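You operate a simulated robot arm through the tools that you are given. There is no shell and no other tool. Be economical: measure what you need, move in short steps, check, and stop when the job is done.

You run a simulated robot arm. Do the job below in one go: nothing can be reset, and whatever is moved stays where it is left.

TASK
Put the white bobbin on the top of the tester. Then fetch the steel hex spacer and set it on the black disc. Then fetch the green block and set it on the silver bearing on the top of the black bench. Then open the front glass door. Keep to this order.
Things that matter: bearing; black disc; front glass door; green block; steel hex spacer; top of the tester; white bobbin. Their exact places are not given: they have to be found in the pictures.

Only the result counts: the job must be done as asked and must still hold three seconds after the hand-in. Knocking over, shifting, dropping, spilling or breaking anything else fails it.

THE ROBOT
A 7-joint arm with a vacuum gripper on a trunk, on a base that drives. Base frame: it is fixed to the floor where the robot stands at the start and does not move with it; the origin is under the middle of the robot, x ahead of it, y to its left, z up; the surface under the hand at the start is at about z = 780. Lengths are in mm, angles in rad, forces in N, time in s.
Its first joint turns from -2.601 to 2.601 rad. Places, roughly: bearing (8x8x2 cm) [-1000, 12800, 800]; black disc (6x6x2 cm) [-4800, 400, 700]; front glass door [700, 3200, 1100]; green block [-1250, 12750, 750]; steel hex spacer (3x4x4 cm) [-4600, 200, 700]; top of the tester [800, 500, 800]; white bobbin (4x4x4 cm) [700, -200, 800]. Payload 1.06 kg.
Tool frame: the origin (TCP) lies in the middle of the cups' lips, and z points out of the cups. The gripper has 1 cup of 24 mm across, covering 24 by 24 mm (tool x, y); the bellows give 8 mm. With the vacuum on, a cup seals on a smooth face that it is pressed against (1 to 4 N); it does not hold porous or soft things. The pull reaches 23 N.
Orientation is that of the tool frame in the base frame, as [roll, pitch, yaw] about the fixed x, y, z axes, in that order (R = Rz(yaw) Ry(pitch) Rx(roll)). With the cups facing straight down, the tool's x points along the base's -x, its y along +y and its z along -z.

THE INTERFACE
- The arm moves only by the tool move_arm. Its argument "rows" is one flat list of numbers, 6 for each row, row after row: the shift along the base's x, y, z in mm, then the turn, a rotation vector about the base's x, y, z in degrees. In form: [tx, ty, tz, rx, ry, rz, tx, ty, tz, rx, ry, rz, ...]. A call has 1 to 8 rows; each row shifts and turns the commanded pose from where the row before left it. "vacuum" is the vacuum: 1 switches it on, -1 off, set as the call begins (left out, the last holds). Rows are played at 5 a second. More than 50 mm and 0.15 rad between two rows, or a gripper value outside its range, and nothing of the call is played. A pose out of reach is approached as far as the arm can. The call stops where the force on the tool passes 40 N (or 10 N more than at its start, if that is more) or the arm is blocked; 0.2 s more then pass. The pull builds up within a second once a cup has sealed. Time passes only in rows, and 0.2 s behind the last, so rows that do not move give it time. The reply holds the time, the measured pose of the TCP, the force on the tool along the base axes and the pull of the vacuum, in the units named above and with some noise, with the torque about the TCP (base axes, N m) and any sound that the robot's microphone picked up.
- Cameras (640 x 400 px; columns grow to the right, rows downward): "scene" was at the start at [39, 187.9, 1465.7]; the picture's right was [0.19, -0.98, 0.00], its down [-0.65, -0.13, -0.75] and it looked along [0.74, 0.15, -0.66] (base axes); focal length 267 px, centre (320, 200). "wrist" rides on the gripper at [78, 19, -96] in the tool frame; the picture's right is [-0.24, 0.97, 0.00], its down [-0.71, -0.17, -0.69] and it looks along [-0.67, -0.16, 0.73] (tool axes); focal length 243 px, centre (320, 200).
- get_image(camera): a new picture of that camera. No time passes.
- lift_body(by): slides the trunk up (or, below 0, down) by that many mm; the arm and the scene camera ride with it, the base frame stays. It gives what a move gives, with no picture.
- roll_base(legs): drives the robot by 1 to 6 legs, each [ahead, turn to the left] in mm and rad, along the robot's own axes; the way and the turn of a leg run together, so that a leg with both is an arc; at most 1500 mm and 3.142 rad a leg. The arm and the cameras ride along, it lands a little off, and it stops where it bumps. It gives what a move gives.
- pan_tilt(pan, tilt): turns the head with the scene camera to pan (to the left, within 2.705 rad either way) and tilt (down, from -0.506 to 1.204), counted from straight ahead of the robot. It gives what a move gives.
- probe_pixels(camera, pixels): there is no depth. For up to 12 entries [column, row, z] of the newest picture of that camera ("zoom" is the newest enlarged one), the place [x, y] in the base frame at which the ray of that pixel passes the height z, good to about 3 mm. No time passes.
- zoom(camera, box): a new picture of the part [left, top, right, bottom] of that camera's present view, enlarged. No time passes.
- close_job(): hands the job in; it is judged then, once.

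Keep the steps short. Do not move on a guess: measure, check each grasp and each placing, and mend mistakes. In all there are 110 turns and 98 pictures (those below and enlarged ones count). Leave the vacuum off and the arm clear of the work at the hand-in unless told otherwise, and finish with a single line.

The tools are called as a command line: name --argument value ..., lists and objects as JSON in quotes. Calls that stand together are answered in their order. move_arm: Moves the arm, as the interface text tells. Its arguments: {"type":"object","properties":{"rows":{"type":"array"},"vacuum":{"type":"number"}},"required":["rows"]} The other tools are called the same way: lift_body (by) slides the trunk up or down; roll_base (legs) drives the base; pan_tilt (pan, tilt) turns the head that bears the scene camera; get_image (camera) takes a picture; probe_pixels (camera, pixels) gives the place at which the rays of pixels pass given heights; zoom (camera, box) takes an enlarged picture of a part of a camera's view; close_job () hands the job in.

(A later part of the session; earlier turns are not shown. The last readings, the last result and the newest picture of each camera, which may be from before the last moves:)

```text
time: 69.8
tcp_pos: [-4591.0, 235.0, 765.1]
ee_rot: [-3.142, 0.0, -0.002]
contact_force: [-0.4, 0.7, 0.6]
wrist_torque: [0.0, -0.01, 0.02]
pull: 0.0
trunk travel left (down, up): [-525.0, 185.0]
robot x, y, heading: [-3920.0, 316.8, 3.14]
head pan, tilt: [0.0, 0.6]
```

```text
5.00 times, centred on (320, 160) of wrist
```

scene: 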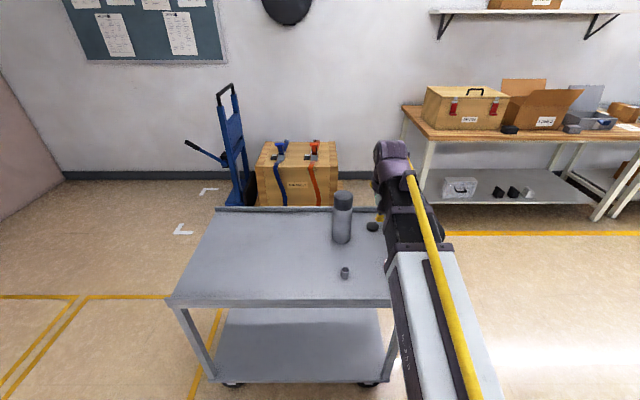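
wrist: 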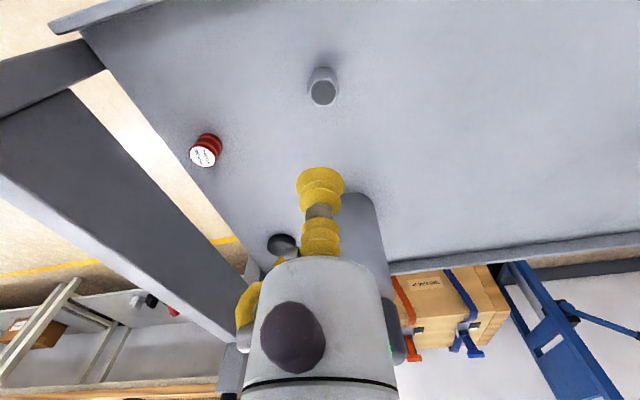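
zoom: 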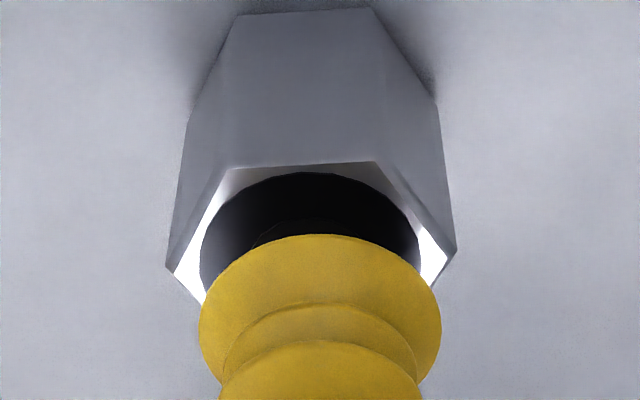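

The spacer is now ≈1.3 mm to the left of the axis; correct +1.3 y and step down gently.

move_arm --rows '[-0.5, 1.3, -2, 0, 0, 0, 0, 0, -2, 0, 0, 0, 0, 0, 0, 0, 0, 0]'

zoom --camera "wrist" --box '[256, 120, 384, 200]'

```text
time: 70.6
tcp_pos: [-4591.6, 235.7, 762.0]
ee_rot: [-3.141, 0.0, -0.002]
contact_force: [-0.1, -0.3, 0.8]
wrist_torque: [0.02, -0.01, 0.02]
pull: 0.1
trunk travel left (down, up): [-525.0, 185.0]
robot x, y, heading: [-3920.1, 318.1, 3.138]
head pan, tilt: [0.0, 0.6]
```

```text
5.00 times, centred on (320, 160) of wrist
```

zoom: 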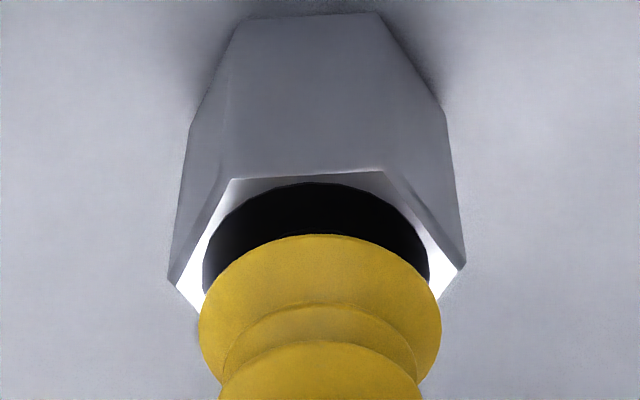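

Well centred laterally. Step down to touch.

move_arm --rows '[0, 0.4, -2, 0, 0, 0, 0, 0, -2, 0, 0, 0, 0, 0, -1.5, 0, 0, 0, 0, 0, 0, 0, 0, 0]'

zoom --camera "wrist" --box '[256, 120, 384, 200]'

```text
time: 71.6
tcp_pos: [-4591.5, 235.8, 756.3]
ee_rot: [3.14, 0.0, -0.001]
contact_force: [-0.2, -0.2, -0.2]
wrist_torque: [0.01, 0.01, 0.02]
pull: 22.9
trunk travel left (down, up): [-525.0, 185.0]
robot x, y, heading: [-3918.0, 315.2, 3.145]
head pan, tilt: [0.0, 0.6]
```

```text
5.00 times, centred on (320, 160) of wrist
```

zoom: 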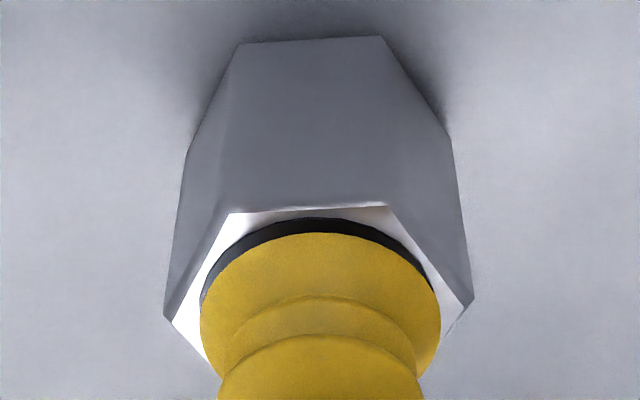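

Sealed at 22.9 N. I lift straight up and check.

move_arm --rows '[0, 0, 0, 0, 0, 0, 0, 0, 10, 0, 0, 0, 0, 0, 30, 0, 0, 0, 0, 0, 40, 0, 0, 0, 0, 0, 45, 0, 0, 0, 0, 0, 45, 0, 0, 0]'

get_image --camera "wrist"

get_image --camera "scene"

```text
time: 73.0
tcp_pos: [-4591.7, 236.1, 924.3]
ee_rot: [3.141, 0.0, -0.001]
contact_force: [0.5, -0.9, -1.6]
wrist_torque: [0.04, 0.02, -0.01]
pull: 22.3
trunk travel left (down, up): [-525.0, 185.0]
robot x, y, heading: [-3916.8, 317.6, 3.14]
head pan, tilt: [0.0, 0.6]
```

```text
59 pictures are left
```

wrist: 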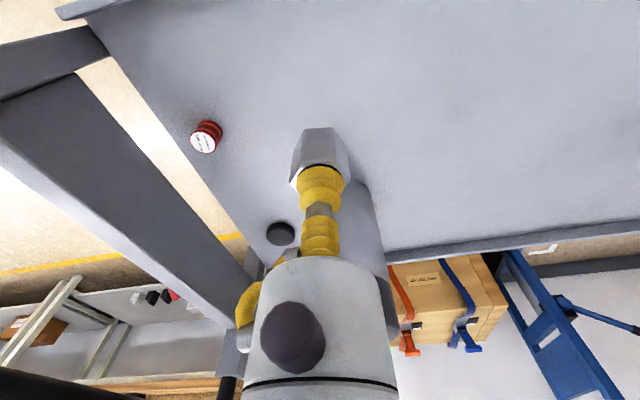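

```text
58 pictures are left
```

scene: 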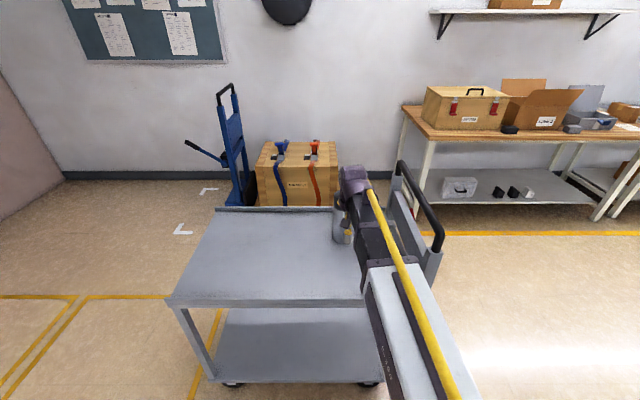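

The spacer is held (weight shows ~1.6 N). I measure the disc at (281,233) in this wrist view, then move +y first and then ahead, between the flask (y≈228) and the handle (y≈485).

probe_pixels --camera "wrist" --pixels '[[281, 231, 730], [281, 231, 735], [281, 231, 740], [267, 232, 735], [295, 232, 735], [281, 222, 735], [281, 246, 715]]'

move_arm --rows '[0, 46, 0, 0, 0, 0, 0, 46, 0, 0, 0, 0, 0, 44, 0, 0, 0, 0, -40, 0, 0, 0, 0, 0, -40, 0, 0, 0, 0, 0]'

get_image --camera "wrist"

```text
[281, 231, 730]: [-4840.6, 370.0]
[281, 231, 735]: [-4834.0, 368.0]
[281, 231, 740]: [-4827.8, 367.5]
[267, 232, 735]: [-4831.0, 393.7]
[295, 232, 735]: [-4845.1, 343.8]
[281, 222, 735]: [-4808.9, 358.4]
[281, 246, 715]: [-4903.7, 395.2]
```

```text
time: 74.2
tcp_pos: [-4672.8, 372.8, 923.0]
ee_rot: [-3.141, 0.001, -0.002]
contact_force: [0.9, 0.2, -1.6]
wrist_torque: [0.0, 0.02, -0.03]
pull: 22.4
trunk travel left (down, up): [-525.0, 185.0]
robot x, y, heading: [-3919.6, 316.3, 3.142]
head pan, tilt: [0.0, 0.6]
```

```text
57 pictures are left
```

wrist: 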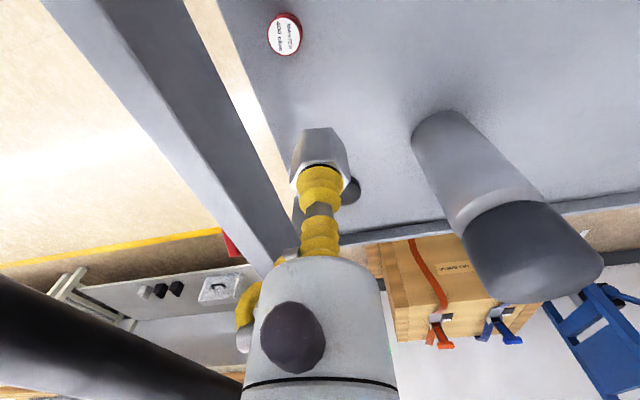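

The disc peeks out at (345,190), consistent. I continue ahead 130 mm.

move_arm --rows '[-45, 0, 0, 0, 0, 0, -45, 0, 0, 0, 0, 0, -45, 0, 0, 0, 0, 0, 0, 0, 0, 0, 0, 0]'

get_image --camera "wrist"

```text
time: 75.2
tcp_pos: [-4805.0, 370.6, 924.9]
ee_rot: [-3.141, 0.0, 0.0]
contact_force: [-0.3, -0.5, -1.1]
wrist_torque: [-0.02, -0.01, 0.03]
pull: 23.4
trunk travel left (down, up): [-525.0, 185.0]
robot x, y, heading: [-3919.4, 313.6, 3.14]
head pan, tilt: [0.0, 0.6]
```

```text
56 pictures are left
```

wrist: 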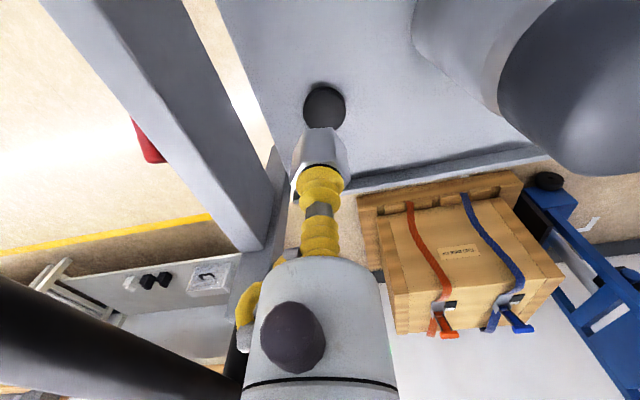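

zoom --camera "wrist" --box '[260, 70, 388, 150]'

probe_pixels --camera "wrist" --pixels '[[324, 107, 720], [324, 107, 733], [324, 107, 745], [304, 107, 733], [346, 107, 733], [324, 85, 733], [324, 128, 733]]'

```text
5.00 times, centred on (324, 110) of wrist
```

zoom: 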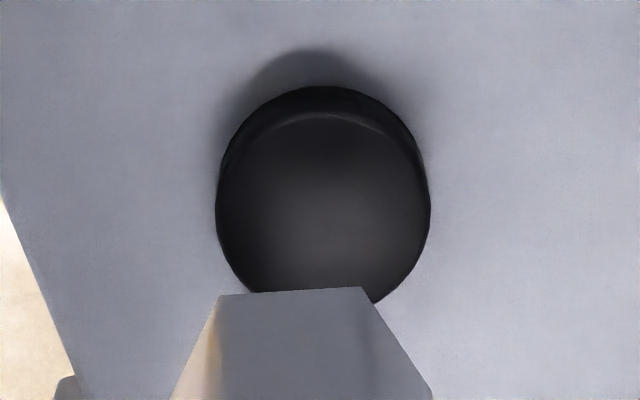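

```text
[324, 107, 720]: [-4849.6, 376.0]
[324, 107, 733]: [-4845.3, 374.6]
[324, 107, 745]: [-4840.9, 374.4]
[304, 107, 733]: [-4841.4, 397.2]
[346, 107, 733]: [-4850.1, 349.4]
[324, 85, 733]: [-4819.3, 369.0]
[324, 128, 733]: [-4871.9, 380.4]
```

Disc centre ≈(-4852,375.4) on its top. I move over it and down to z≈805, then check the alignment.

move_arm --rows '[-23, 2, 0, 0, 0, 0, -22.5, 1.5, 0, 0, 0, 0, 0, 0, -40, 0, 0, 0, 0, 0, -40, 0, 0, 0, 0, 0, -38, 0, 0, 0, 0, 0, 0, 0, 0, 0]'

get_image --camera "wrist"

zoom --camera "wrist" --box '[240, 70, 400, 170]'

```text
time: 76.6
tcp_pos: [-4854.5, 375.6, 807.4]
ee_rot: [-3.14, -0.001, -0.003]
contact_force: [-0.5, 0.1, -2.0]
wrist_torque: [0.04, -0.01, -0.02]
pull: 23.3
trunk travel left (down, up): [-525.0, 185.0]
robot x, y, heading: [-3920.0, 319.0, 3.141]
head pan, tilt: [0.0, 0.6]
```

```text
54 pictures are left
```

wrist: 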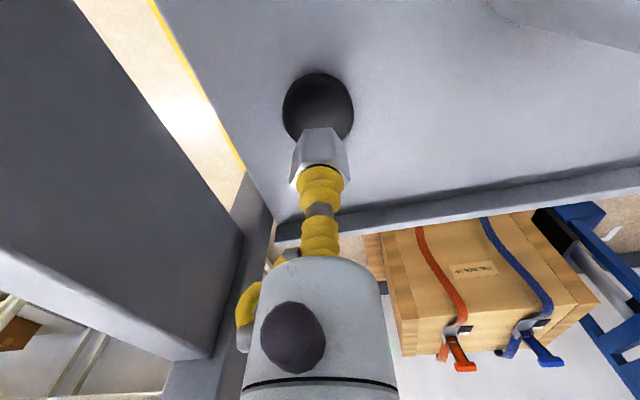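

```text
4.00 times, centred on (320, 120) of wrist
```

zoom: 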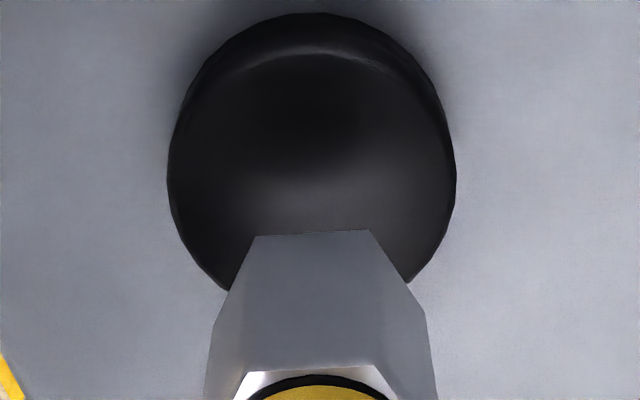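

The disc is ≈2 mm left and ≈2.5 mm nearer; I correct (+2.5,+2) and go down in small steps.

move_arm --rows '[2.5, 2, -5, 0, 0, 0, 0, 0, -10, 0, 0, 0, 0, 0, -5, 0, 0, 0, 0, 0, -4, 0, 0, 0, 0, 0, 0, 0, 0, 0]'

zoom --camera "wrist" --box '[240, 80, 400, 180]'

```text
time: 77.8
tcp_pos: [-4850.3, 377.6, 783.9]
ee_rot: [-3.14, -0.001, -0.001]
contact_force: [0.0, 0.0, -0.6]
wrist_torque: [-0.02, -0.02, 0.0]
pull: 23.2
trunk travel left (down, up): [-525.0, 185.0]
robot x, y, heading: [-3920.6, 316.0, 3.14]
head pan, tilt: [0.0, 0.6]
```

```text
4.00 times, centred on (320, 130) of wrist
```

zoom: 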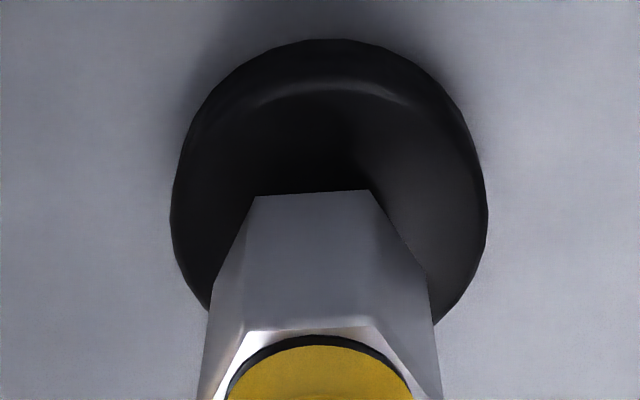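

Aligned within ~1–2 mm. Continue to contact.

move_arm --rows '[0, -0.7, -2, 0, 0, 0, 0, 0, -2, 0, 0, 0, 0, 0, -2, 0, 0, 0, 0, 0, 0, 0, 0, 0]'

```text
time: 78.8
tcp_pos: [-4849.2, 375.5, 776.2]
ee_rot: [-3.142, 0.0, -0.001]
contact_force: [0.6, 0.1, -0.4]
wrist_torque: [-0.01, 0.02, 0.01]
pull: 22.7
trunk travel left (down, up): [-525.0, 185.0]
robot x, y, heading: [-3921.0, 318.0, 3.14]
head pan, tilt: [0.0, 0.6]
```

move_arm --rows '[0, 0, -1.5, 0, 0, 0, 0, 0, -1.5, 0, 0, 0, 0, 0, 0, 0, 0, 0]'

zoom --camera "wrist" --box '[240, 80, 400, 180]'

```text
time: 79.6
tcp_pos: [-4849.5, 377.5, 773.7]
ee_rot: [-3.141, 0.0, -0.002]
contact_force: [0.5, 1.9, -1.3]
wrist_torque: [0.0, 0.0, -0.01]
pull: 22.9
trunk travel left (down, up): [-525.0, 185.0]
robot x, y, heading: [-3922.8, 314.7, 3.141]
head pan, tilt: [0.0, 0.6]
```

```text
4.00 times, centred on (320, 130) of wrist
```

zoom: 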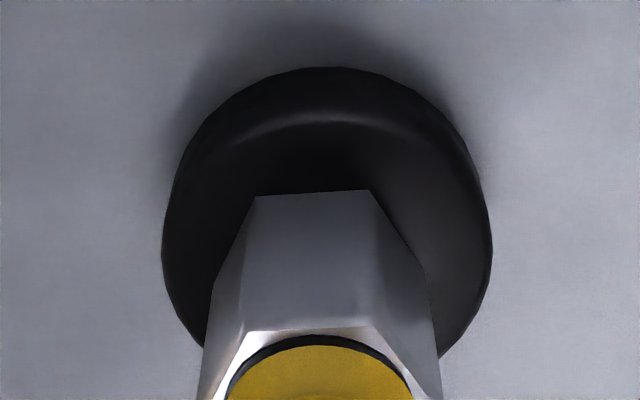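

move_arm --rows '[0, 0, -1.5, 0, 0, 0, 0, 0, -1.5, 0, 0, 0, 0, 0, 0, 0, 0, 0]'

```text
time: 80.4
tcp_pos: [-4849.4, 376.7, 772.1]
ee_rot: [-3.141, 0.002, -0.001]
contact_force: [-1.6, -0.5, 7.3]
wrist_torque: [-0.02, 0.01, -0.01]
pull: 22.8
trunk travel left (down, up): [-525.0, 185.0]
robot x, y, heading: [-3920.8, 321.1, 3.141]
head pan, tilt: [0.0, 0.6]
```

Contact 7 N: the spacer stands on the disc. Back 1 mm, vacuum off, wait, then rise slowly.

move_arm --rows '[0, 0, 1, 0, 0, 0, 0, 0, 0, 0, 0, 0, 0, 0, 0, 0, 0, 0, 0, 0, 0, 0, 0, 0, 0, 0, 0, 0, 0, 0]' --vacuum -1

move_arm --rows '[0, 0, 2, 0, 0, 0, 0, 0, 5, 0, 0, 0, 0, 0, 20, 0, 0, 0, 0, 0, 40, 0, 0, 0, 0, 0, 45, 0, 0, 0, 0, 0, 45, 0, 0, 0]'

get_image --camera "wrist"

```text
time: 81.6
tcp_pos: [-4850.6, 376.5, 772.3]
ee_rot: [-3.141, 0.0, -0.002]
contact_force: [-0.6, 0.6, -0.9]
wrist_torque: [0.02, 0.0, 0.0]
pull: 0.3
trunk travel left (down, up): [-525.0, 185.0]
robot x, y, heading: [-3921.0, 318.6, 3.137]
head pan, tilt: [0.0, 0.6]
```

```text
time: 83.0
tcp_pos: [-4847.1, 377.4, 927.7]
ee_rot: [3.141, 0.001, -0.001]
contact_force: [0.0, -0.9, 0.0]
wrist_torque: [0.01, 0.0, -0.01]
pull: 0.0
trunk travel left (down, up): [-525.0, 185.0]
robot x, y, heading: [-3920.6, 312.6, 3.139]
head pan, tilt: [0.0, 0.6]
```

```text
50 pictures are left
```

wrist: 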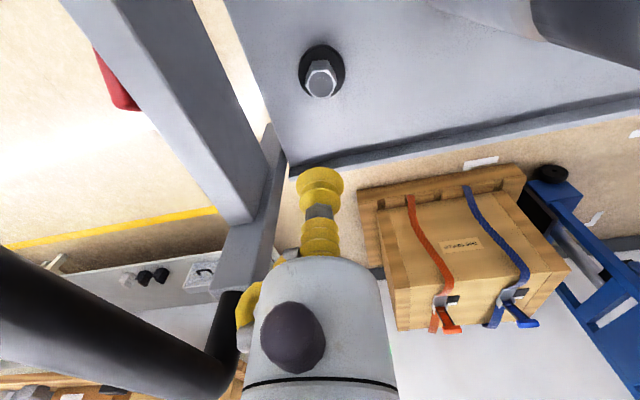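

The spacer stands on the disc. I pull the arm back and up, then drive back out.

move_arm --rows '[45, -8, 15, 0, 0, 0, 45, -8, 15, 0, 0, 0, 45, -8, 15, 0, 0, 0, 45, -8, 15, 0, 0, 0, 45, -8, 15, 0, 0, 0, 45, -8, 15, 0, 0, 0, 40, -8, 0, 0, 0, 0]'

roll_base --legs '[[-1000, 0], [-1200, 0]]'

pan_tilt --pan -1.57 --tilt 0.3

get_image --camera "scene"

```text
time: 84.6
tcp_pos: [-4539.4, 321.6, 1017.9]
ee_rot: [-3.141, 0.0, -0.001]
contact_force: [0.1, 0.5, -1.1]
wrist_torque: [-0.01, 0.0, -0.05]
pull: 0.0
trunk travel left (down, up): [-525.0, 185.0]
robot x, y, heading: [-3921.1, 317.3, 3.135]
head pan, tilt: [0.0, 0.6]
```

```text
time: 95.4
tcp_pos: [-2348.3, 317.2, 1018.0]
ee_rot: [3.142, 0.001, 0.007]
contact_force: [-0.1, 0.5, 0.2]
wrist_torque: [-0.01, 0.0, -0.02]
pull: 0.1
trunk travel left (down, up): [-525.0, 185.0]
robot x, y, heading: [-1733.0, 318.4, -3.133]
head pan, tilt: [0.0, 0.6]
```

```text
time: 97.0
tcp_pos: [-2348.3, 317.7, 1018.3]
ee_rot: [-3.141, 0.0, 0.008]
contact_force: [1.6, 0.1, 0.9]
wrist_torque: [0.0, 0.01, -0.01]
pull: 0.1
trunk travel left (down, up): [-525.0, 185.0]
robot x, y, heading: [-1732.1, 319.3, -3.136]
head pan, tilt: [-1.571, 0.3]
```

```text
49 pictures are left
```

scene: 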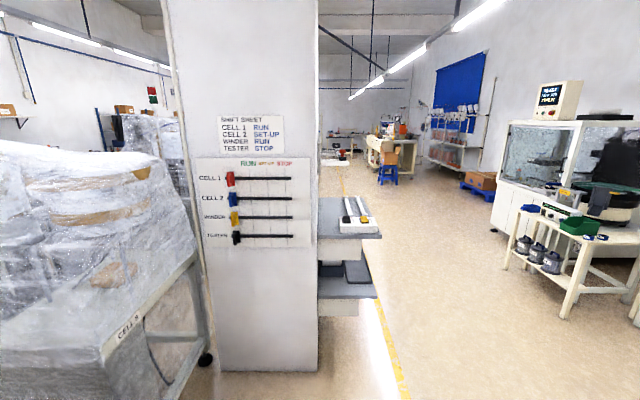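

I back to x≈-730, turn right to face +y and look along the aisle.

roll_base --legs '[[-1000, 0], [0, -1.58]]'

pan_tilt --pan 0 --tilt 0.2

get_image --camera "scene"

```text
time: 106.0
tcp_pos: [-749.3, 941.3, 1018.7]
ee_rot: [-3.141, 0.002, -1.558]
contact_force: [0.5, -0.3, 0.4]
wrist_torque: [-0.01, 0.02, -0.01]
pull: 0.1
trunk travel left (down, up): [-525.0, 185.0]
robot x, y, heading: [-741.7, 320.1, 1.586]
head pan, tilt: [-1.571, 0.3]
```

```text
time: 107.6
tcp_pos: [-749.6, 942.6, 1018.5]
ee_rot: [3.14, 0.001, -1.559]
contact_force: [0.5, -0.6, -1.0]
wrist_torque: [-0.01, 0.0, -0.01]
pull: 0.0
trunk travel left (down, up): [-525.0, 185.0]
robot x, y, heading: [-741.2, 323.9, 1.583]
head pan, tilt: [0.0, 0.201]
```

```text
48 pictures are left
```

scene: 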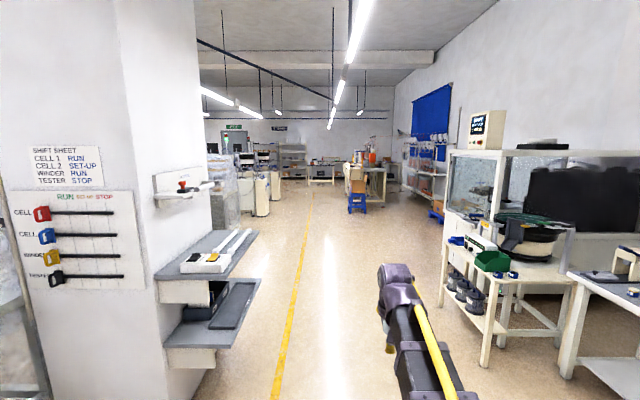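

probe_pixels --camera "scene" --pixels '[[258, 240, 850], [262, 285, 600], [485, 365, 0], [348, 213, 0], [345, 205, 0], [257, 216, 0], [283, 200, 0], [310, 184, 0], [334, 184, 0], [310, 167, 780], [334, 167, 780]]'

zoom --camera "scene" --box '[220, 120, 420, 245]'

```text
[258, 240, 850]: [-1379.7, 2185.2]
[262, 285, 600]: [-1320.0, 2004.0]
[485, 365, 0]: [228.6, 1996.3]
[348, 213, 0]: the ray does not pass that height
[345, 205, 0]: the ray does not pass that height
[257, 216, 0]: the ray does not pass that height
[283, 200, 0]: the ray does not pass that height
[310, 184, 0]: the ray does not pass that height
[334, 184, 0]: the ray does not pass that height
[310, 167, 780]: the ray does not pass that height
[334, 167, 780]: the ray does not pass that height
```

```text
3.20 times, centred on (320, 182) of scene
```

zoom: 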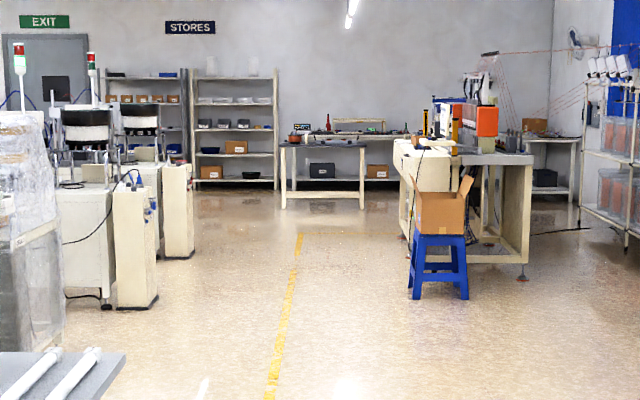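

Far bench with dark top lies straight ahead (x≈-1000). I drive, keeping x≈-980 clear of the blue stool (x≈-380).

roll_base --legs '[[0, 0.035], [1500, 0], [1500, 0], [1500, 0], [0, -0.045], [1500, 0]]'

roll_base --legs '[[1500, 0], [1500, 0], [900, 0]]'

pan_tilt --pan 0 --tilt 0.35

get_image --camera "scene"

```text
time: 136.9
tcp_pos: [-942.8, 6941.0, 1017.6]
ee_rot: [-3.139, 0.001, -1.588]
contact_force: [0.6, -0.4, -0.3]
wrist_torque: [0.0, -0.01, -0.02]
pull: 0.0
trunk travel left (down, up): [-525.0, 185.0]
robot x, y, heading: [-954.4, 6319.5, 1.562]
head pan, tilt: [0.0, 0.201]
```

```text
time: 155.6
tcp_pos: [-796.0, 10812.8, 1018.5]
ee_rot: [3.141, 0.0, -1.615]
contact_force: [0.3, 1.5, -0.3]
wrist_torque: [-0.02, 0.0, -0.03]
pull: 0.1
trunk travel left (down, up): [-525.0, 185.0]
robot x, y, heading: [-826.6, 10193.4, 1.525]
head pan, tilt: [0.0, 0.201]
```

```text
time: 156.3
tcp_pos: [-796.4, 10812.7, 1017.4]
ee_rot: [-3.14, -0.001, -1.614]
contact_force: [0.0, -0.1, 0.7]
wrist_torque: [-0.05, 0.0, 0.06]
pull: 0.1
trunk travel left (down, up): [-525.0, 185.0]
robot x, y, heading: [-823.6, 10193.2, 1.526]
head pan, tilt: [0.0, 0.351]
```

```text
46 pictures are left
```

scene: 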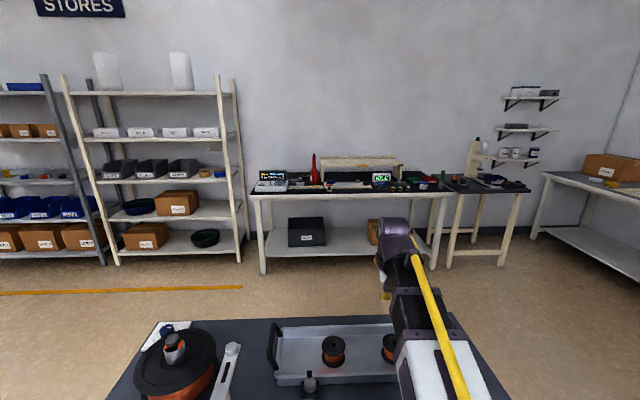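

There is a dark table close in front at the image bottom and the far bench behind. I measure both.

probe_pixels --camera "scene" --pixels '[[160, 320, 780], [450, 318, 780], [110, 398, 780], [330, 380, 780], [330, 380, 0], [262, 273, 0], [433, 268, 0], [250, 195, 800], [452, 193, 800], [400, 185, 800], [242, 287, 0], [160, 322, 0]]'

zoom --camera "scene" --box '[240, 145, 540, 270]'

get_image --camera "wrist"

```text
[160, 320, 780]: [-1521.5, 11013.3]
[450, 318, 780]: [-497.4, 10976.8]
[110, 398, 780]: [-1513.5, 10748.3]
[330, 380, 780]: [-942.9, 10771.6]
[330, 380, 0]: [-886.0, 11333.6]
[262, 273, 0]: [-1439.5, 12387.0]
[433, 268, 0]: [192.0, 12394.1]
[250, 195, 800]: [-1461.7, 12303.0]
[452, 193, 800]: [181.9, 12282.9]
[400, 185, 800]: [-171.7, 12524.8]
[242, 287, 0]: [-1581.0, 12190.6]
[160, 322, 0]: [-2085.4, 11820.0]
```

```text
2.13 times, centred on (390, 208) of scene
```

zoom: 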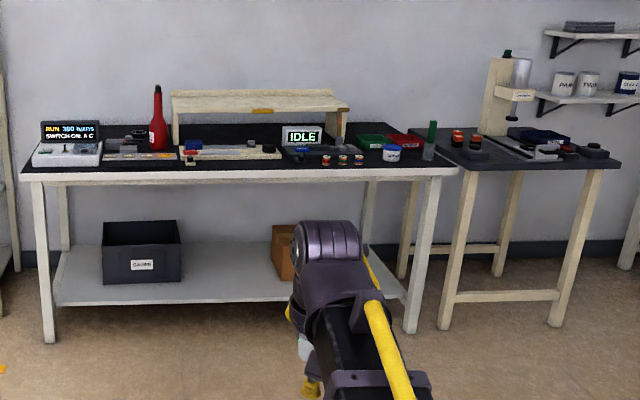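

```text
44 pictures are left
```

wrist: 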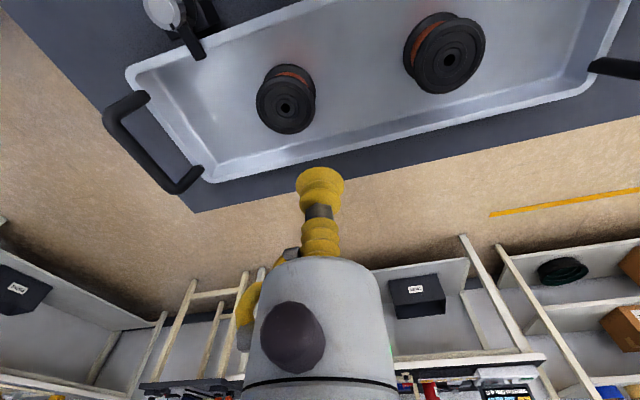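

A dark table (x -1520…-497, y up to 11013) stands between me and the far black-topped bench (front y≈12300). I will go around its right side: back off 500 mm and look right.

roll_base --legs '[[-500, 0]]'

pan_tilt --pan -1.0 --tilt 0.4

get_image --camera "scene"

```text
time: 159.2
tcp_pos: [-817.5, 10312.4, 1018.0]
ee_rot: [3.141, 0.0, -1.614]
contact_force: [0.7, 0.3, 0.2]
wrist_torque: [0.02, 0.03, 0.0]
pull: 0.1
trunk travel left (down, up): [-525.0, 185.0]
robot x, y, heading: [-844.7, 9692.9, 1.526]
head pan, tilt: [0.0, 0.351]
```

```text
time: 160.5
tcp_pos: [-818.4, 10312.3, 1018.4]
ee_rot: [-3.141, 0.0, -1.615]
contact_force: [0.5, 0.3, -0.6]
wrist_torque: [-0.01, 0.02, 0.01]
pull: 0.0
trunk travel left (down, up): [-525.0, 185.0]
robot x, y, heading: [-846.4, 9699.9, 1.527]
head pan, tilt: [-1.0, 0.4]
```

```text
43 pictures are left
```

scene: 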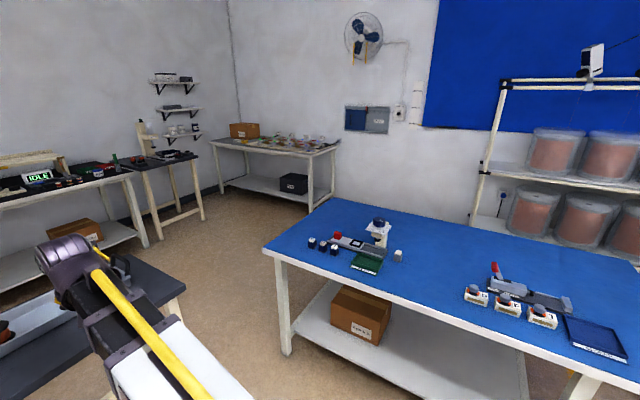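

A blue table stands to the right. I measure its edges and the passage.

probe_pixels --camera "scene" --pixels '[[265, 248, 800], [287, 355, 0], [330, 199, 800], [640, 390, 800], [182, 287, 780], [310, 212, 0], [150, 245, 0], [203, 220, 0], [310, 150, 780], [140, 185, 800], [525, 398, 0]]'

```text
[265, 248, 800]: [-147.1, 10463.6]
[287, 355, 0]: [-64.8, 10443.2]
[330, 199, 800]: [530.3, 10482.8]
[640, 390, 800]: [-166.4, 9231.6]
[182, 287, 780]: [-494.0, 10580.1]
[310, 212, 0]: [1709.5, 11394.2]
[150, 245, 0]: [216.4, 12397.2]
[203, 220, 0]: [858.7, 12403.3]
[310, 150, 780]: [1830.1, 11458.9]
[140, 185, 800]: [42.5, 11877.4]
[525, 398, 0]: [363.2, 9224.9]
```

The passage on the right is too narrow (≈350 mm between table corners). I look to the left side.

pan_tilt --pan 0.75 --tilt 0.4

get_image --camera "scene"

probe_pixels --camera "scene" --pixels '[[320, 200, 0], [320, 300, 0], [200, 250, 0], [450, 250, 0], [500, 200, 0], [400, 150, 0]]'

```text
time: 162.3
tcp_pos: [-817.5, 10313.1, 1018.1]
ee_rot: [3.141, 0.0, -1.614]
contact_force: [-0.6, 0.1, 0.5]
wrist_torque: [-0.01, -0.02, 0.0]
pull: 0.0
trunk travel left (down, up): [-525.0, 185.0]
robot x, y, heading: [-847.4, 9695.0, 1.527]
head pan, tilt: [0.75, 0.4]
```

```text
42 pictures are left
```

scene: 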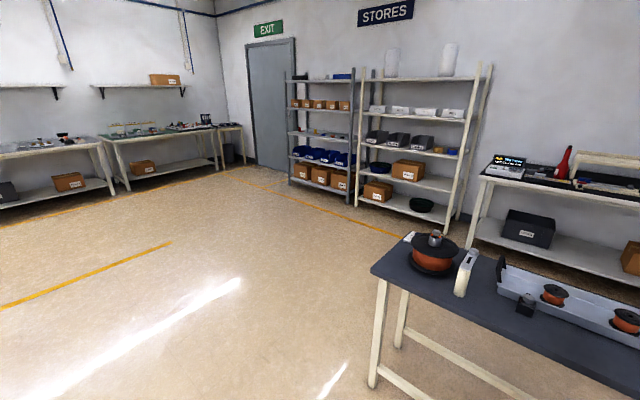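

```text
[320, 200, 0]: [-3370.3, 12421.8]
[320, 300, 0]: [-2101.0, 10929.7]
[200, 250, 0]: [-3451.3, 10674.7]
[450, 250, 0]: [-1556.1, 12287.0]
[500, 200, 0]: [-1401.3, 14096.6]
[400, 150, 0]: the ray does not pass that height
```

The left side is wide open. I drive around the dark table's left end into the gap in front of the bench.

roll_base --legs '[[0, 1.0], [1450, 0], [0, -0.95], [950, 0], [0, -1.22]]'

pan_tilt --pan 0 --tilt 0.45

get_image --camera "scene"

```text
time: 182.1
tcp_pos: [-1452.4, 11713.1, 1017.3]
ee_rot: [3.141, 0.0, -2.78]
contact_force: [0.2, -0.1, -0.3]
wrist_torque: [0.0, 0.0, -0.02]
pull: 0.1
trunk travel left (down, up): [-525.0, 185.0]
robot x, y, heading: [-2028.8, 11499.4, 0.362]
head pan, tilt: [0.75, 0.4]
```

```text
time: 183.2
tcp_pos: [-1453.2, 11712.5, 1019.0]
ee_rot: [-3.141, 0.001, -2.779]
contact_force: [-0.6, 0.7, 1.0]
wrist_torque: [0.01, 0.02, 0.0]
pull: 0.1
trunk travel left (down, up): [-525.0, 185.0]
robot x, y, heading: [-2031.5, 11497.3, 0.365]
head pan, tilt: [0.0, 0.45]
```

```text
41 pictures are left
```

scene: 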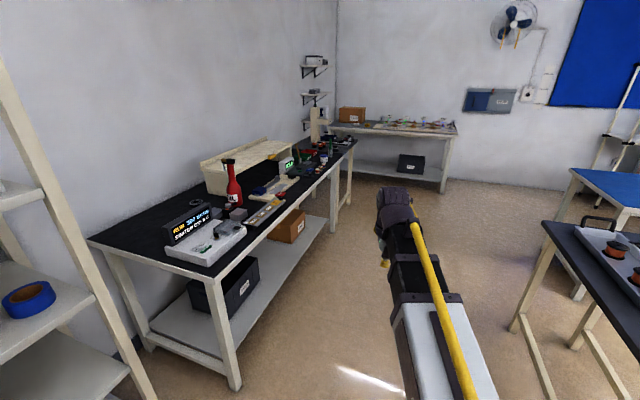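

zoom --camera "scene" --box '[140, 130, 340, 255]'

probe_pixels --camera "scene" --pixels '[[90, 240, 800], [236, 390, 0], [215, 275, 800], [350, 150, 800], [197, 204, 800], [205, 249, 800], [200, 235, 800]]'

```text
3.20 times, centred on (240, 192) of scene
```

zoom: 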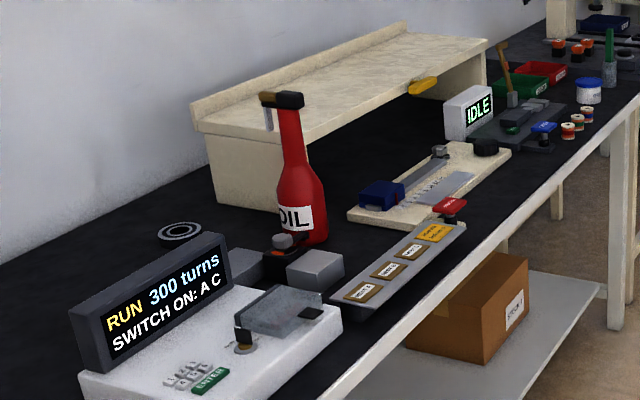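

```text
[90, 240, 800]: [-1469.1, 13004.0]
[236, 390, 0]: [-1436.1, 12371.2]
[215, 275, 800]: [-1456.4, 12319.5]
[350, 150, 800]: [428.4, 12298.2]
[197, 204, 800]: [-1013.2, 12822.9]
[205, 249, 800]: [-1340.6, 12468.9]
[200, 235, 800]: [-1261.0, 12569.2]
```

The bearing is the silver ring at ≈(-1013,12823). The green block isn't visible yet (perhaps behind the display). I drive into the gap to (-1130,11900) with the trunk raised.

lift_body --by 150

roll_base --legs '[[0, 0.055], [980, 0], [0, -0.42]]'

pan_tilt --pan 1.57 --tilt 0.7

get_image --camera "scene"

```text
time: 185.0
tcp_pos: [-1452.5, 11713.4, 1169.1]
ee_rot: [-3.14, -0.001, -2.78]
contact_force: [-0.2, -0.4, 0.5]
wrist_torque: [0.0, -0.02, 0.02]
pull: 0.1
trunk travel left (down, up): [-675.0, 35.0]
robot x, y, heading: [-2035.3, 11495.5, 0.354]
head pan, tilt: [0.0, 0.45]
```

```text
time: 191.8
tcp_pos: [-506.2, 11862.1, 1169.0]
ee_rot: [-3.14, 0.0, 3.11]
contact_force: [-0.1, 0.0, 0.0]
wrist_torque: [-0.01, -0.03, 0.02]
pull: 0.1
trunk travel left (down, up): [-675.0, 35.0]
robot x, y, heading: [-1125.3, 11882.5, -0.031]
head pan, tilt: [0.0, 0.45]
```

```text
time: 193.4
tcp_pos: [-506.6, 11863.5, 1168.5]
ee_rot: [3.142, -0.001, 3.11]
contact_force: [-0.1, -0.3, -0.3]
wrist_torque: [0.04, 0.04, 0.0]
pull: 0.0
trunk travel left (down, up): [-675.0, 35.0]
robot x, y, heading: [-1127.5, 11882.9, -0.031]
head pan, tilt: [1.571, 0.7]
```

```text
39 pictures are left
```

scene: 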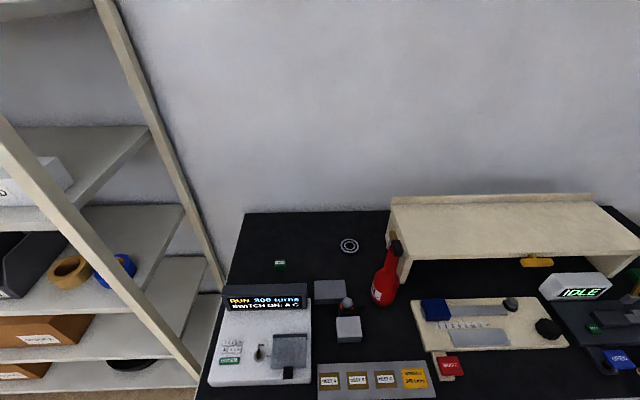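

Green block at (280,265) behind the display, bearing at (349,245). Enlarge and measure.

zoom --camera "scene" --box '[230, 210, 430, 335]'

probe_pixels --camera "scene" --pixels '[[280, 264, 780], [280, 264, 800], [280, 264, 820], [349, 245, 780], [349, 245, 800], [349, 245, 820], [303, 290, 900], [395, 243, 1050], [385, 295, 800], [246, 213, 800], [388, 205, 950], [330, 285, 840]]'

```text
3.20 times, centred on (330, 272) of scene
```

zoom: 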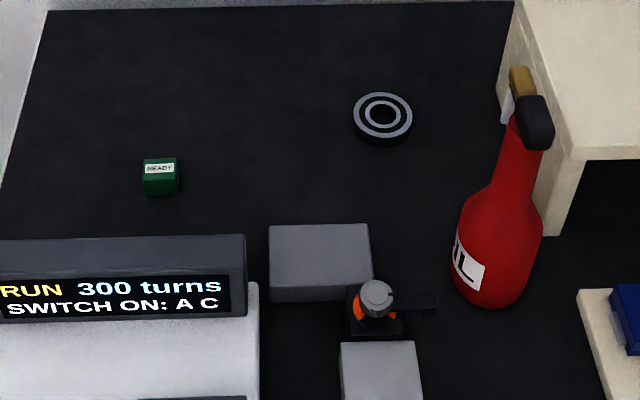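

```text
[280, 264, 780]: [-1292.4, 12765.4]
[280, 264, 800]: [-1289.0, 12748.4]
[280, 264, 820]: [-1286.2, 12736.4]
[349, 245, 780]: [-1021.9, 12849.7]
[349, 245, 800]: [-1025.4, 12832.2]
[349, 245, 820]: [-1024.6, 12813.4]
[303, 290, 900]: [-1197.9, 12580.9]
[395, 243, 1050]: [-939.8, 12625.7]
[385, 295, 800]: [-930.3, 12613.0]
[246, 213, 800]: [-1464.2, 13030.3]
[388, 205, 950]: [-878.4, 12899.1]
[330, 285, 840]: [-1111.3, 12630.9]
```

Rather than swinging the arm in many rows, I turn the base left in place to face the bench (base stays clear; arm at z 1168 passes above everything).

roll_base --legs '[[0, 1.65]]'

pan_tilt --pan 0 --tilt 0.7

get_image --camera "wrist"

get_image --camera "scene"

```text
time: 197.8
tcp_pos: [-1162.4, 12501.6, 1168.7]
ee_rot: [3.14, -0.002, -1.508]
contact_force: [-0.4, -0.2, 0.2]
wrist_torque: [-0.02, 0.01, 0.01]
pull: 0.2
trunk travel left (down, up): [-675.0, 35.0]
robot x, y, heading: [-1125.2, 11881.3, 1.637]
head pan, tilt: [1.571, 0.7]
```

```text
time: 199.5
tcp_pos: [-1162.5, 12501.5, 1168.1]
ee_rot: [-3.142, 0.0, -1.507]
contact_force: [0.3, 0.5, -0.1]
wrist_torque: [0.0, -0.01, -0.05]
pull: 0.0
trunk travel left (down, up): [-675.0, 35.0]
robot x, y, heading: [-1124.1, 11885.4, 1.633]
head pan, tilt: [0.0, 0.7]
```

```text
37 pictures are left
```

wrist: 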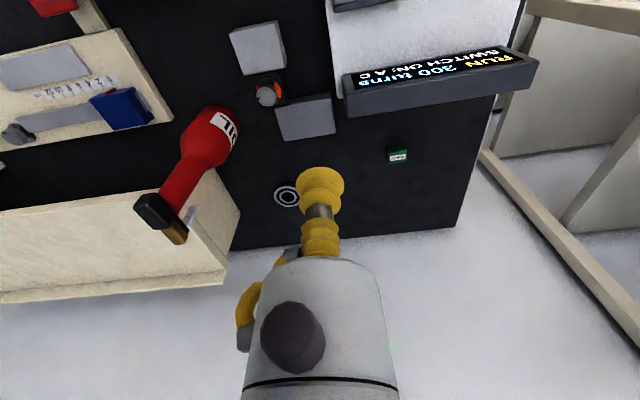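

```text
36 pictures are left
```

scene: 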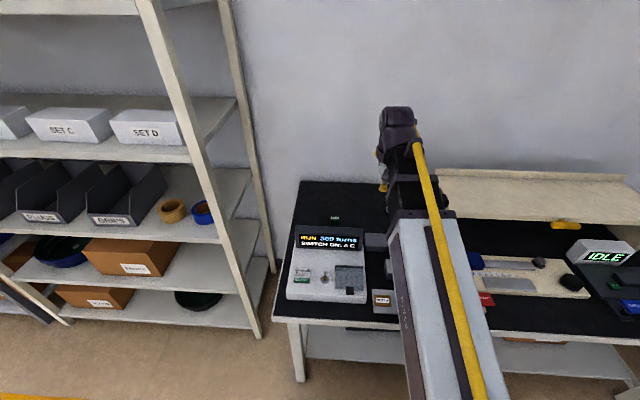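

probe_pixels --camera "wrist" --pixels '[[397, 155, 780], [397, 155, 800], [397, 155, 820], [397, 155, 840], [287, 195, 780], [287, 195, 800], [287, 195, 820], [535, 75, 900], [345, 85, 900], [150, 215, 1050]]'

probe_pixels --camera "scene" --pixels '[[334, 218, 780], [334, 218, 800], [334, 218, 820], [334, 218, 840]]'

```text
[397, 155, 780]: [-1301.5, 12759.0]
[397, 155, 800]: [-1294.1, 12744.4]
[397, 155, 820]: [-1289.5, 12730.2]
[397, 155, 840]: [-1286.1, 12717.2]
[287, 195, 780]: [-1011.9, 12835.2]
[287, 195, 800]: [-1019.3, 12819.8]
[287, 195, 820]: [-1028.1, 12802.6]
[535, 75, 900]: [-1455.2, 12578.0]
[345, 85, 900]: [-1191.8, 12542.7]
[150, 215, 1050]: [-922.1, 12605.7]
```

```text
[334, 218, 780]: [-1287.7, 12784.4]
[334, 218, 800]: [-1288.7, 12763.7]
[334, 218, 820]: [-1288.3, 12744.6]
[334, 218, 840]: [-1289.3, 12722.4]
```

Block top ≈(-1290,12734, ~815). I move over it, stay high, then descend and look.

move_arm --rows '[-21, 39, 0, 0, 0, 0, -21, 39, 0, 0, 0, 0, -21, 39, 0, 0, 0, 0, -21, 39, 0, 0, 0, 0, -22, 38, 0, 0, 0, 0, -22, 38, 0, 0, 0, 0, 0, 0, -48, 0, 0, 0, 0, 0, -48, 0, 0, 0]'

move_arm --rows '[0, 0, -48, 0, 0, 0, 0, 0, -48, 0, 0, 0, 0, 0, 0, 0, 0, 0]'

get_image --camera "wrist"

```text
time: 201.3
tcp_pos: [-1289.0, 12733.7, 1071.3]
ee_rot: [3.141, 0.0, -1.508]
contact_force: [0.4, 0.0, -0.3]
wrist_torque: [-0.01, 0.0, -0.01]
pull: 0.0
trunk travel left (down, up): [-675.0, 35.0]
robot x, y, heading: [-1123.7, 11884.0, 1.64]
head pan, tilt: [0.0, 0.7]
```

```text
time: 202.1
tcp_pos: [-1289.5, 12733.6, 976.7]
ee_rot: [-3.141, 0.0, -1.507]
contact_force: [0.7, -0.6, 0.2]
wrist_torque: [0.01, 0.0, 0.02]
pull: 0.0
trunk travel left (down, up): [-675.0, 35.0]
robot x, y, heading: [-1125.4, 11883.9, 1.631]
head pan, tilt: [0.0, 0.7]
```

```text
35 pictures are left
```

wrist: 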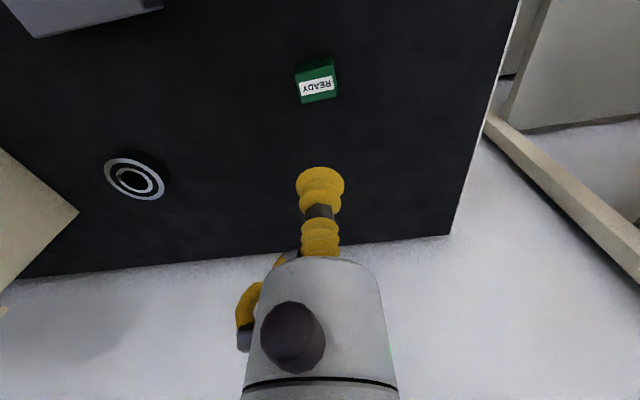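

zoom --camera "wrist" --box '[269, 50, 365, 110]'

probe_pixels --camera "wrist" --pixels '[[318, 86, 800], [318, 86, 820], [318, 86, 840], [297, 86, 820], [338, 84, 820], [135, 178, 800], [135, 178, 820]]'

```text
6.67 times, centred on (317, 80) of wrist
```

zoom: 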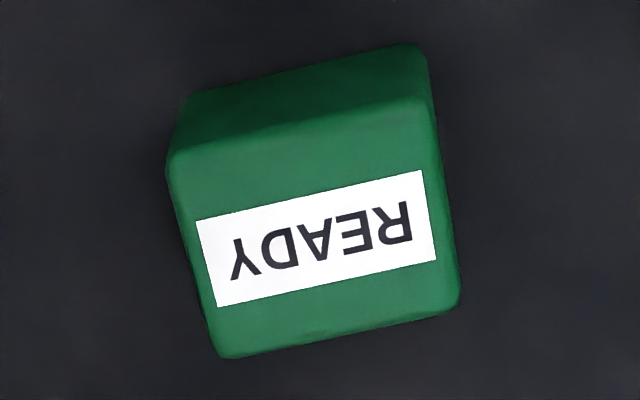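

```text
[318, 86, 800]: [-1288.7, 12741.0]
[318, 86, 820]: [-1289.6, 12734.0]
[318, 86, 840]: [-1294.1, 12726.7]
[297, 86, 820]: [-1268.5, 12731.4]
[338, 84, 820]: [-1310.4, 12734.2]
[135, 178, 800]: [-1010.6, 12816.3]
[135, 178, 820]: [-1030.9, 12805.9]
```

Top-face centre at px (317.3,84.8): correct by (+3,+1.8) and descend to z≈845 with vacuum on.

move_arm --rows '[3, 1.8, -45, 0, 0, 0, 0, 0, -45, 0, 0, 0, 0, 0, -40, 0, 0, 0, 0, 0, 0, 0, 0, 0]' --vacuum 1

zoom --camera "wrist" --box '[240, 100, 400, 200]'

```text
time: 203.1
tcp_pos: [-1287.3, 12734.5, 844.9]
ee_rot: [3.141, 0.001, -1.507]
contact_force: [0.3, 0.0, -0.4]
wrist_torque: [0.03, 0.02, 0.0]
pull: 0.0
trunk travel left (down, up): [-675.0, 35.0]
robot x, y, heading: [-1126.6, 11886.4, 1.633]
head pan, tilt: [0.0, 0.7]
```

```text
4.00 times, centred on (320, 150) of wrist
```

zoom: 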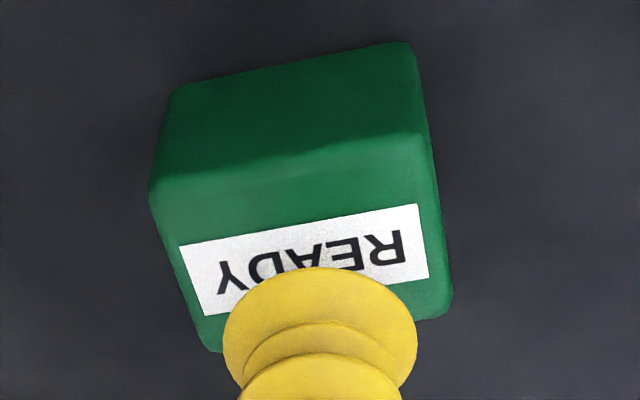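

Correct (+2.2,+1.5) and step down to contact.

move_arm --rows '[2.2, 1.5, -10, 0, 0, 0, 0, 0, -5, 0, 0, 0, 0, 0, -4, 0, 0, 0, 0, 0, -3, 0, 0, 0, 0, 0, 0, 0, 0, 0]'

```text
time: 204.3
tcp_pos: [-1284.1, 12736.3, 825.0]
ee_rot: [-3.141, 0.0, -1.508]
contact_force: [0.2, -0.8, 4.7]
wrist_torque: [-0.02, -0.02, 0.03]
pull: 0.0
trunk travel left (down, up): [-675.0, 35.0]
robot x, y, heading: [-1124.7, 11883.5, 1.631]
head pan, tilt: [0.0, 0.7]
```

Contact (4.7 N). Wait for the pull to build.

move_arm --rows '[0, 0, 1, 0, 0, 0, 0, 0, 0, 0, 0, 0, 0, 0, 0, 0, 0, 0, 0, 0, 0, 0, 0, 0]'

zoom --camera "wrist" --box '[240, 100, 400, 200]'

```text
time: 205.3
tcp_pos: [-1284.8, 12737.2, 825.6]
ee_rot: [-3.141, 0.0, -1.508]
contact_force: [0.0, 1.3, 4.7]
wrist_torque: [-0.04, -0.01, 0.03]
pull: 0.0
trunk travel left (down, up): [-675.0, 35.0]
robot x, y, heading: [-1124.7, 11882.5, 1.635]
head pan, tilt: [0.0, 0.7]
```

```text
4.00 times, centred on (320, 150) of wrist
```

zoom: 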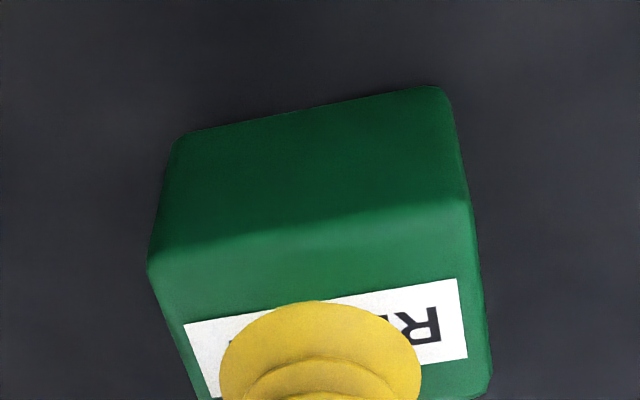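

No seal while resting on the label. I try a lighter press, then a harder one.

move_arm --rows '[0, 0, 1.2, 0, 0, 0, 0, 0, 0, 0, 0, 0, 0, 0, 0, 0, 0, 0]'

move_arm --rows '[0, 0, -2, 0, 0, 0, 0, 0, -1.5, 0, 0, 0, 0, 0, 0, 0, 0, 0, 0, 0, 0, 0, 0, 0]'

```text
time: 206.1
tcp_pos: [-1285.5, 12737.5, 826.9]
ee_rot: [-3.141, 0.0, -1.507]
contact_force: [0.5, 0.0, 4.5]
wrist_torque: [0.01, 0.01, 0.01]
pull: 0.1
trunk travel left (down, up): [-675.0, 35.0]
robot x, y, heading: [-1129.3, 11880.3, 1.635]
head pan, tilt: [0.0, 0.7]
```

```text
time: 207.1
tcp_pos: [-1285.7, 12735.6, 823.8]
ee_rot: [-3.141, 0.002, -1.507]
contact_force: [0.5, 0.7, 9.2]
wrist_torque: [-0.04, 0.02, -0.02]
pull: 0.1
trunk travel left (down, up): [-675.0, 35.0]
robot x, y, heading: [-1125.4, 11886.0, 1.639]
head pan, tilt: [0.0, 0.7]
```

Perhaps a lip lies over the rounded far edge: the label is not centred on the face. I lift 8 mm, look at the face to centre precisely.

move_arm --rows '[0, 0, 10, 0, 0, 0, -1.2, -2, 25, 0, 0, 0, 0, 0, 15, 0, 0, 0, 0, 0, 0, 0, 0, 0]'

zoom --camera "wrist" --box '[256, 80, 384, 160]'

```text
time: 208.1
tcp_pos: [-1285.9, 12736.2, 872.4]
ee_rot: [3.142, -0.001, -1.509]
contact_force: [-0.7, -0.7, -0.7]
wrist_torque: [0.04, -0.05, 0.03]
pull: 0.0
trunk travel left (down, up): [-675.0, 35.0]
robot x, y, heading: [-1122.4, 11880.3, 1.634]
head pan, tilt: [0.0, 0.7]
```

```text
5.00 times, centred on (320, 120) of wrist
```

zoom: 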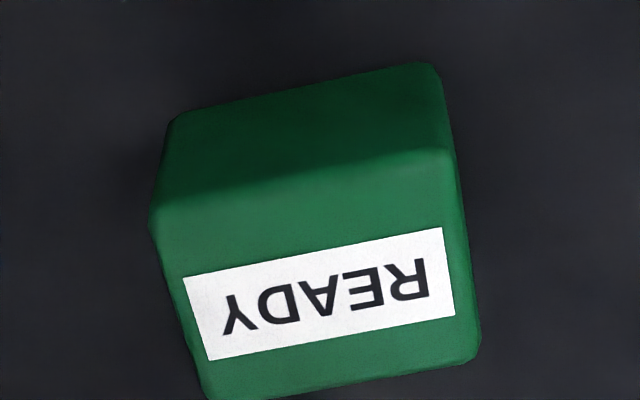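

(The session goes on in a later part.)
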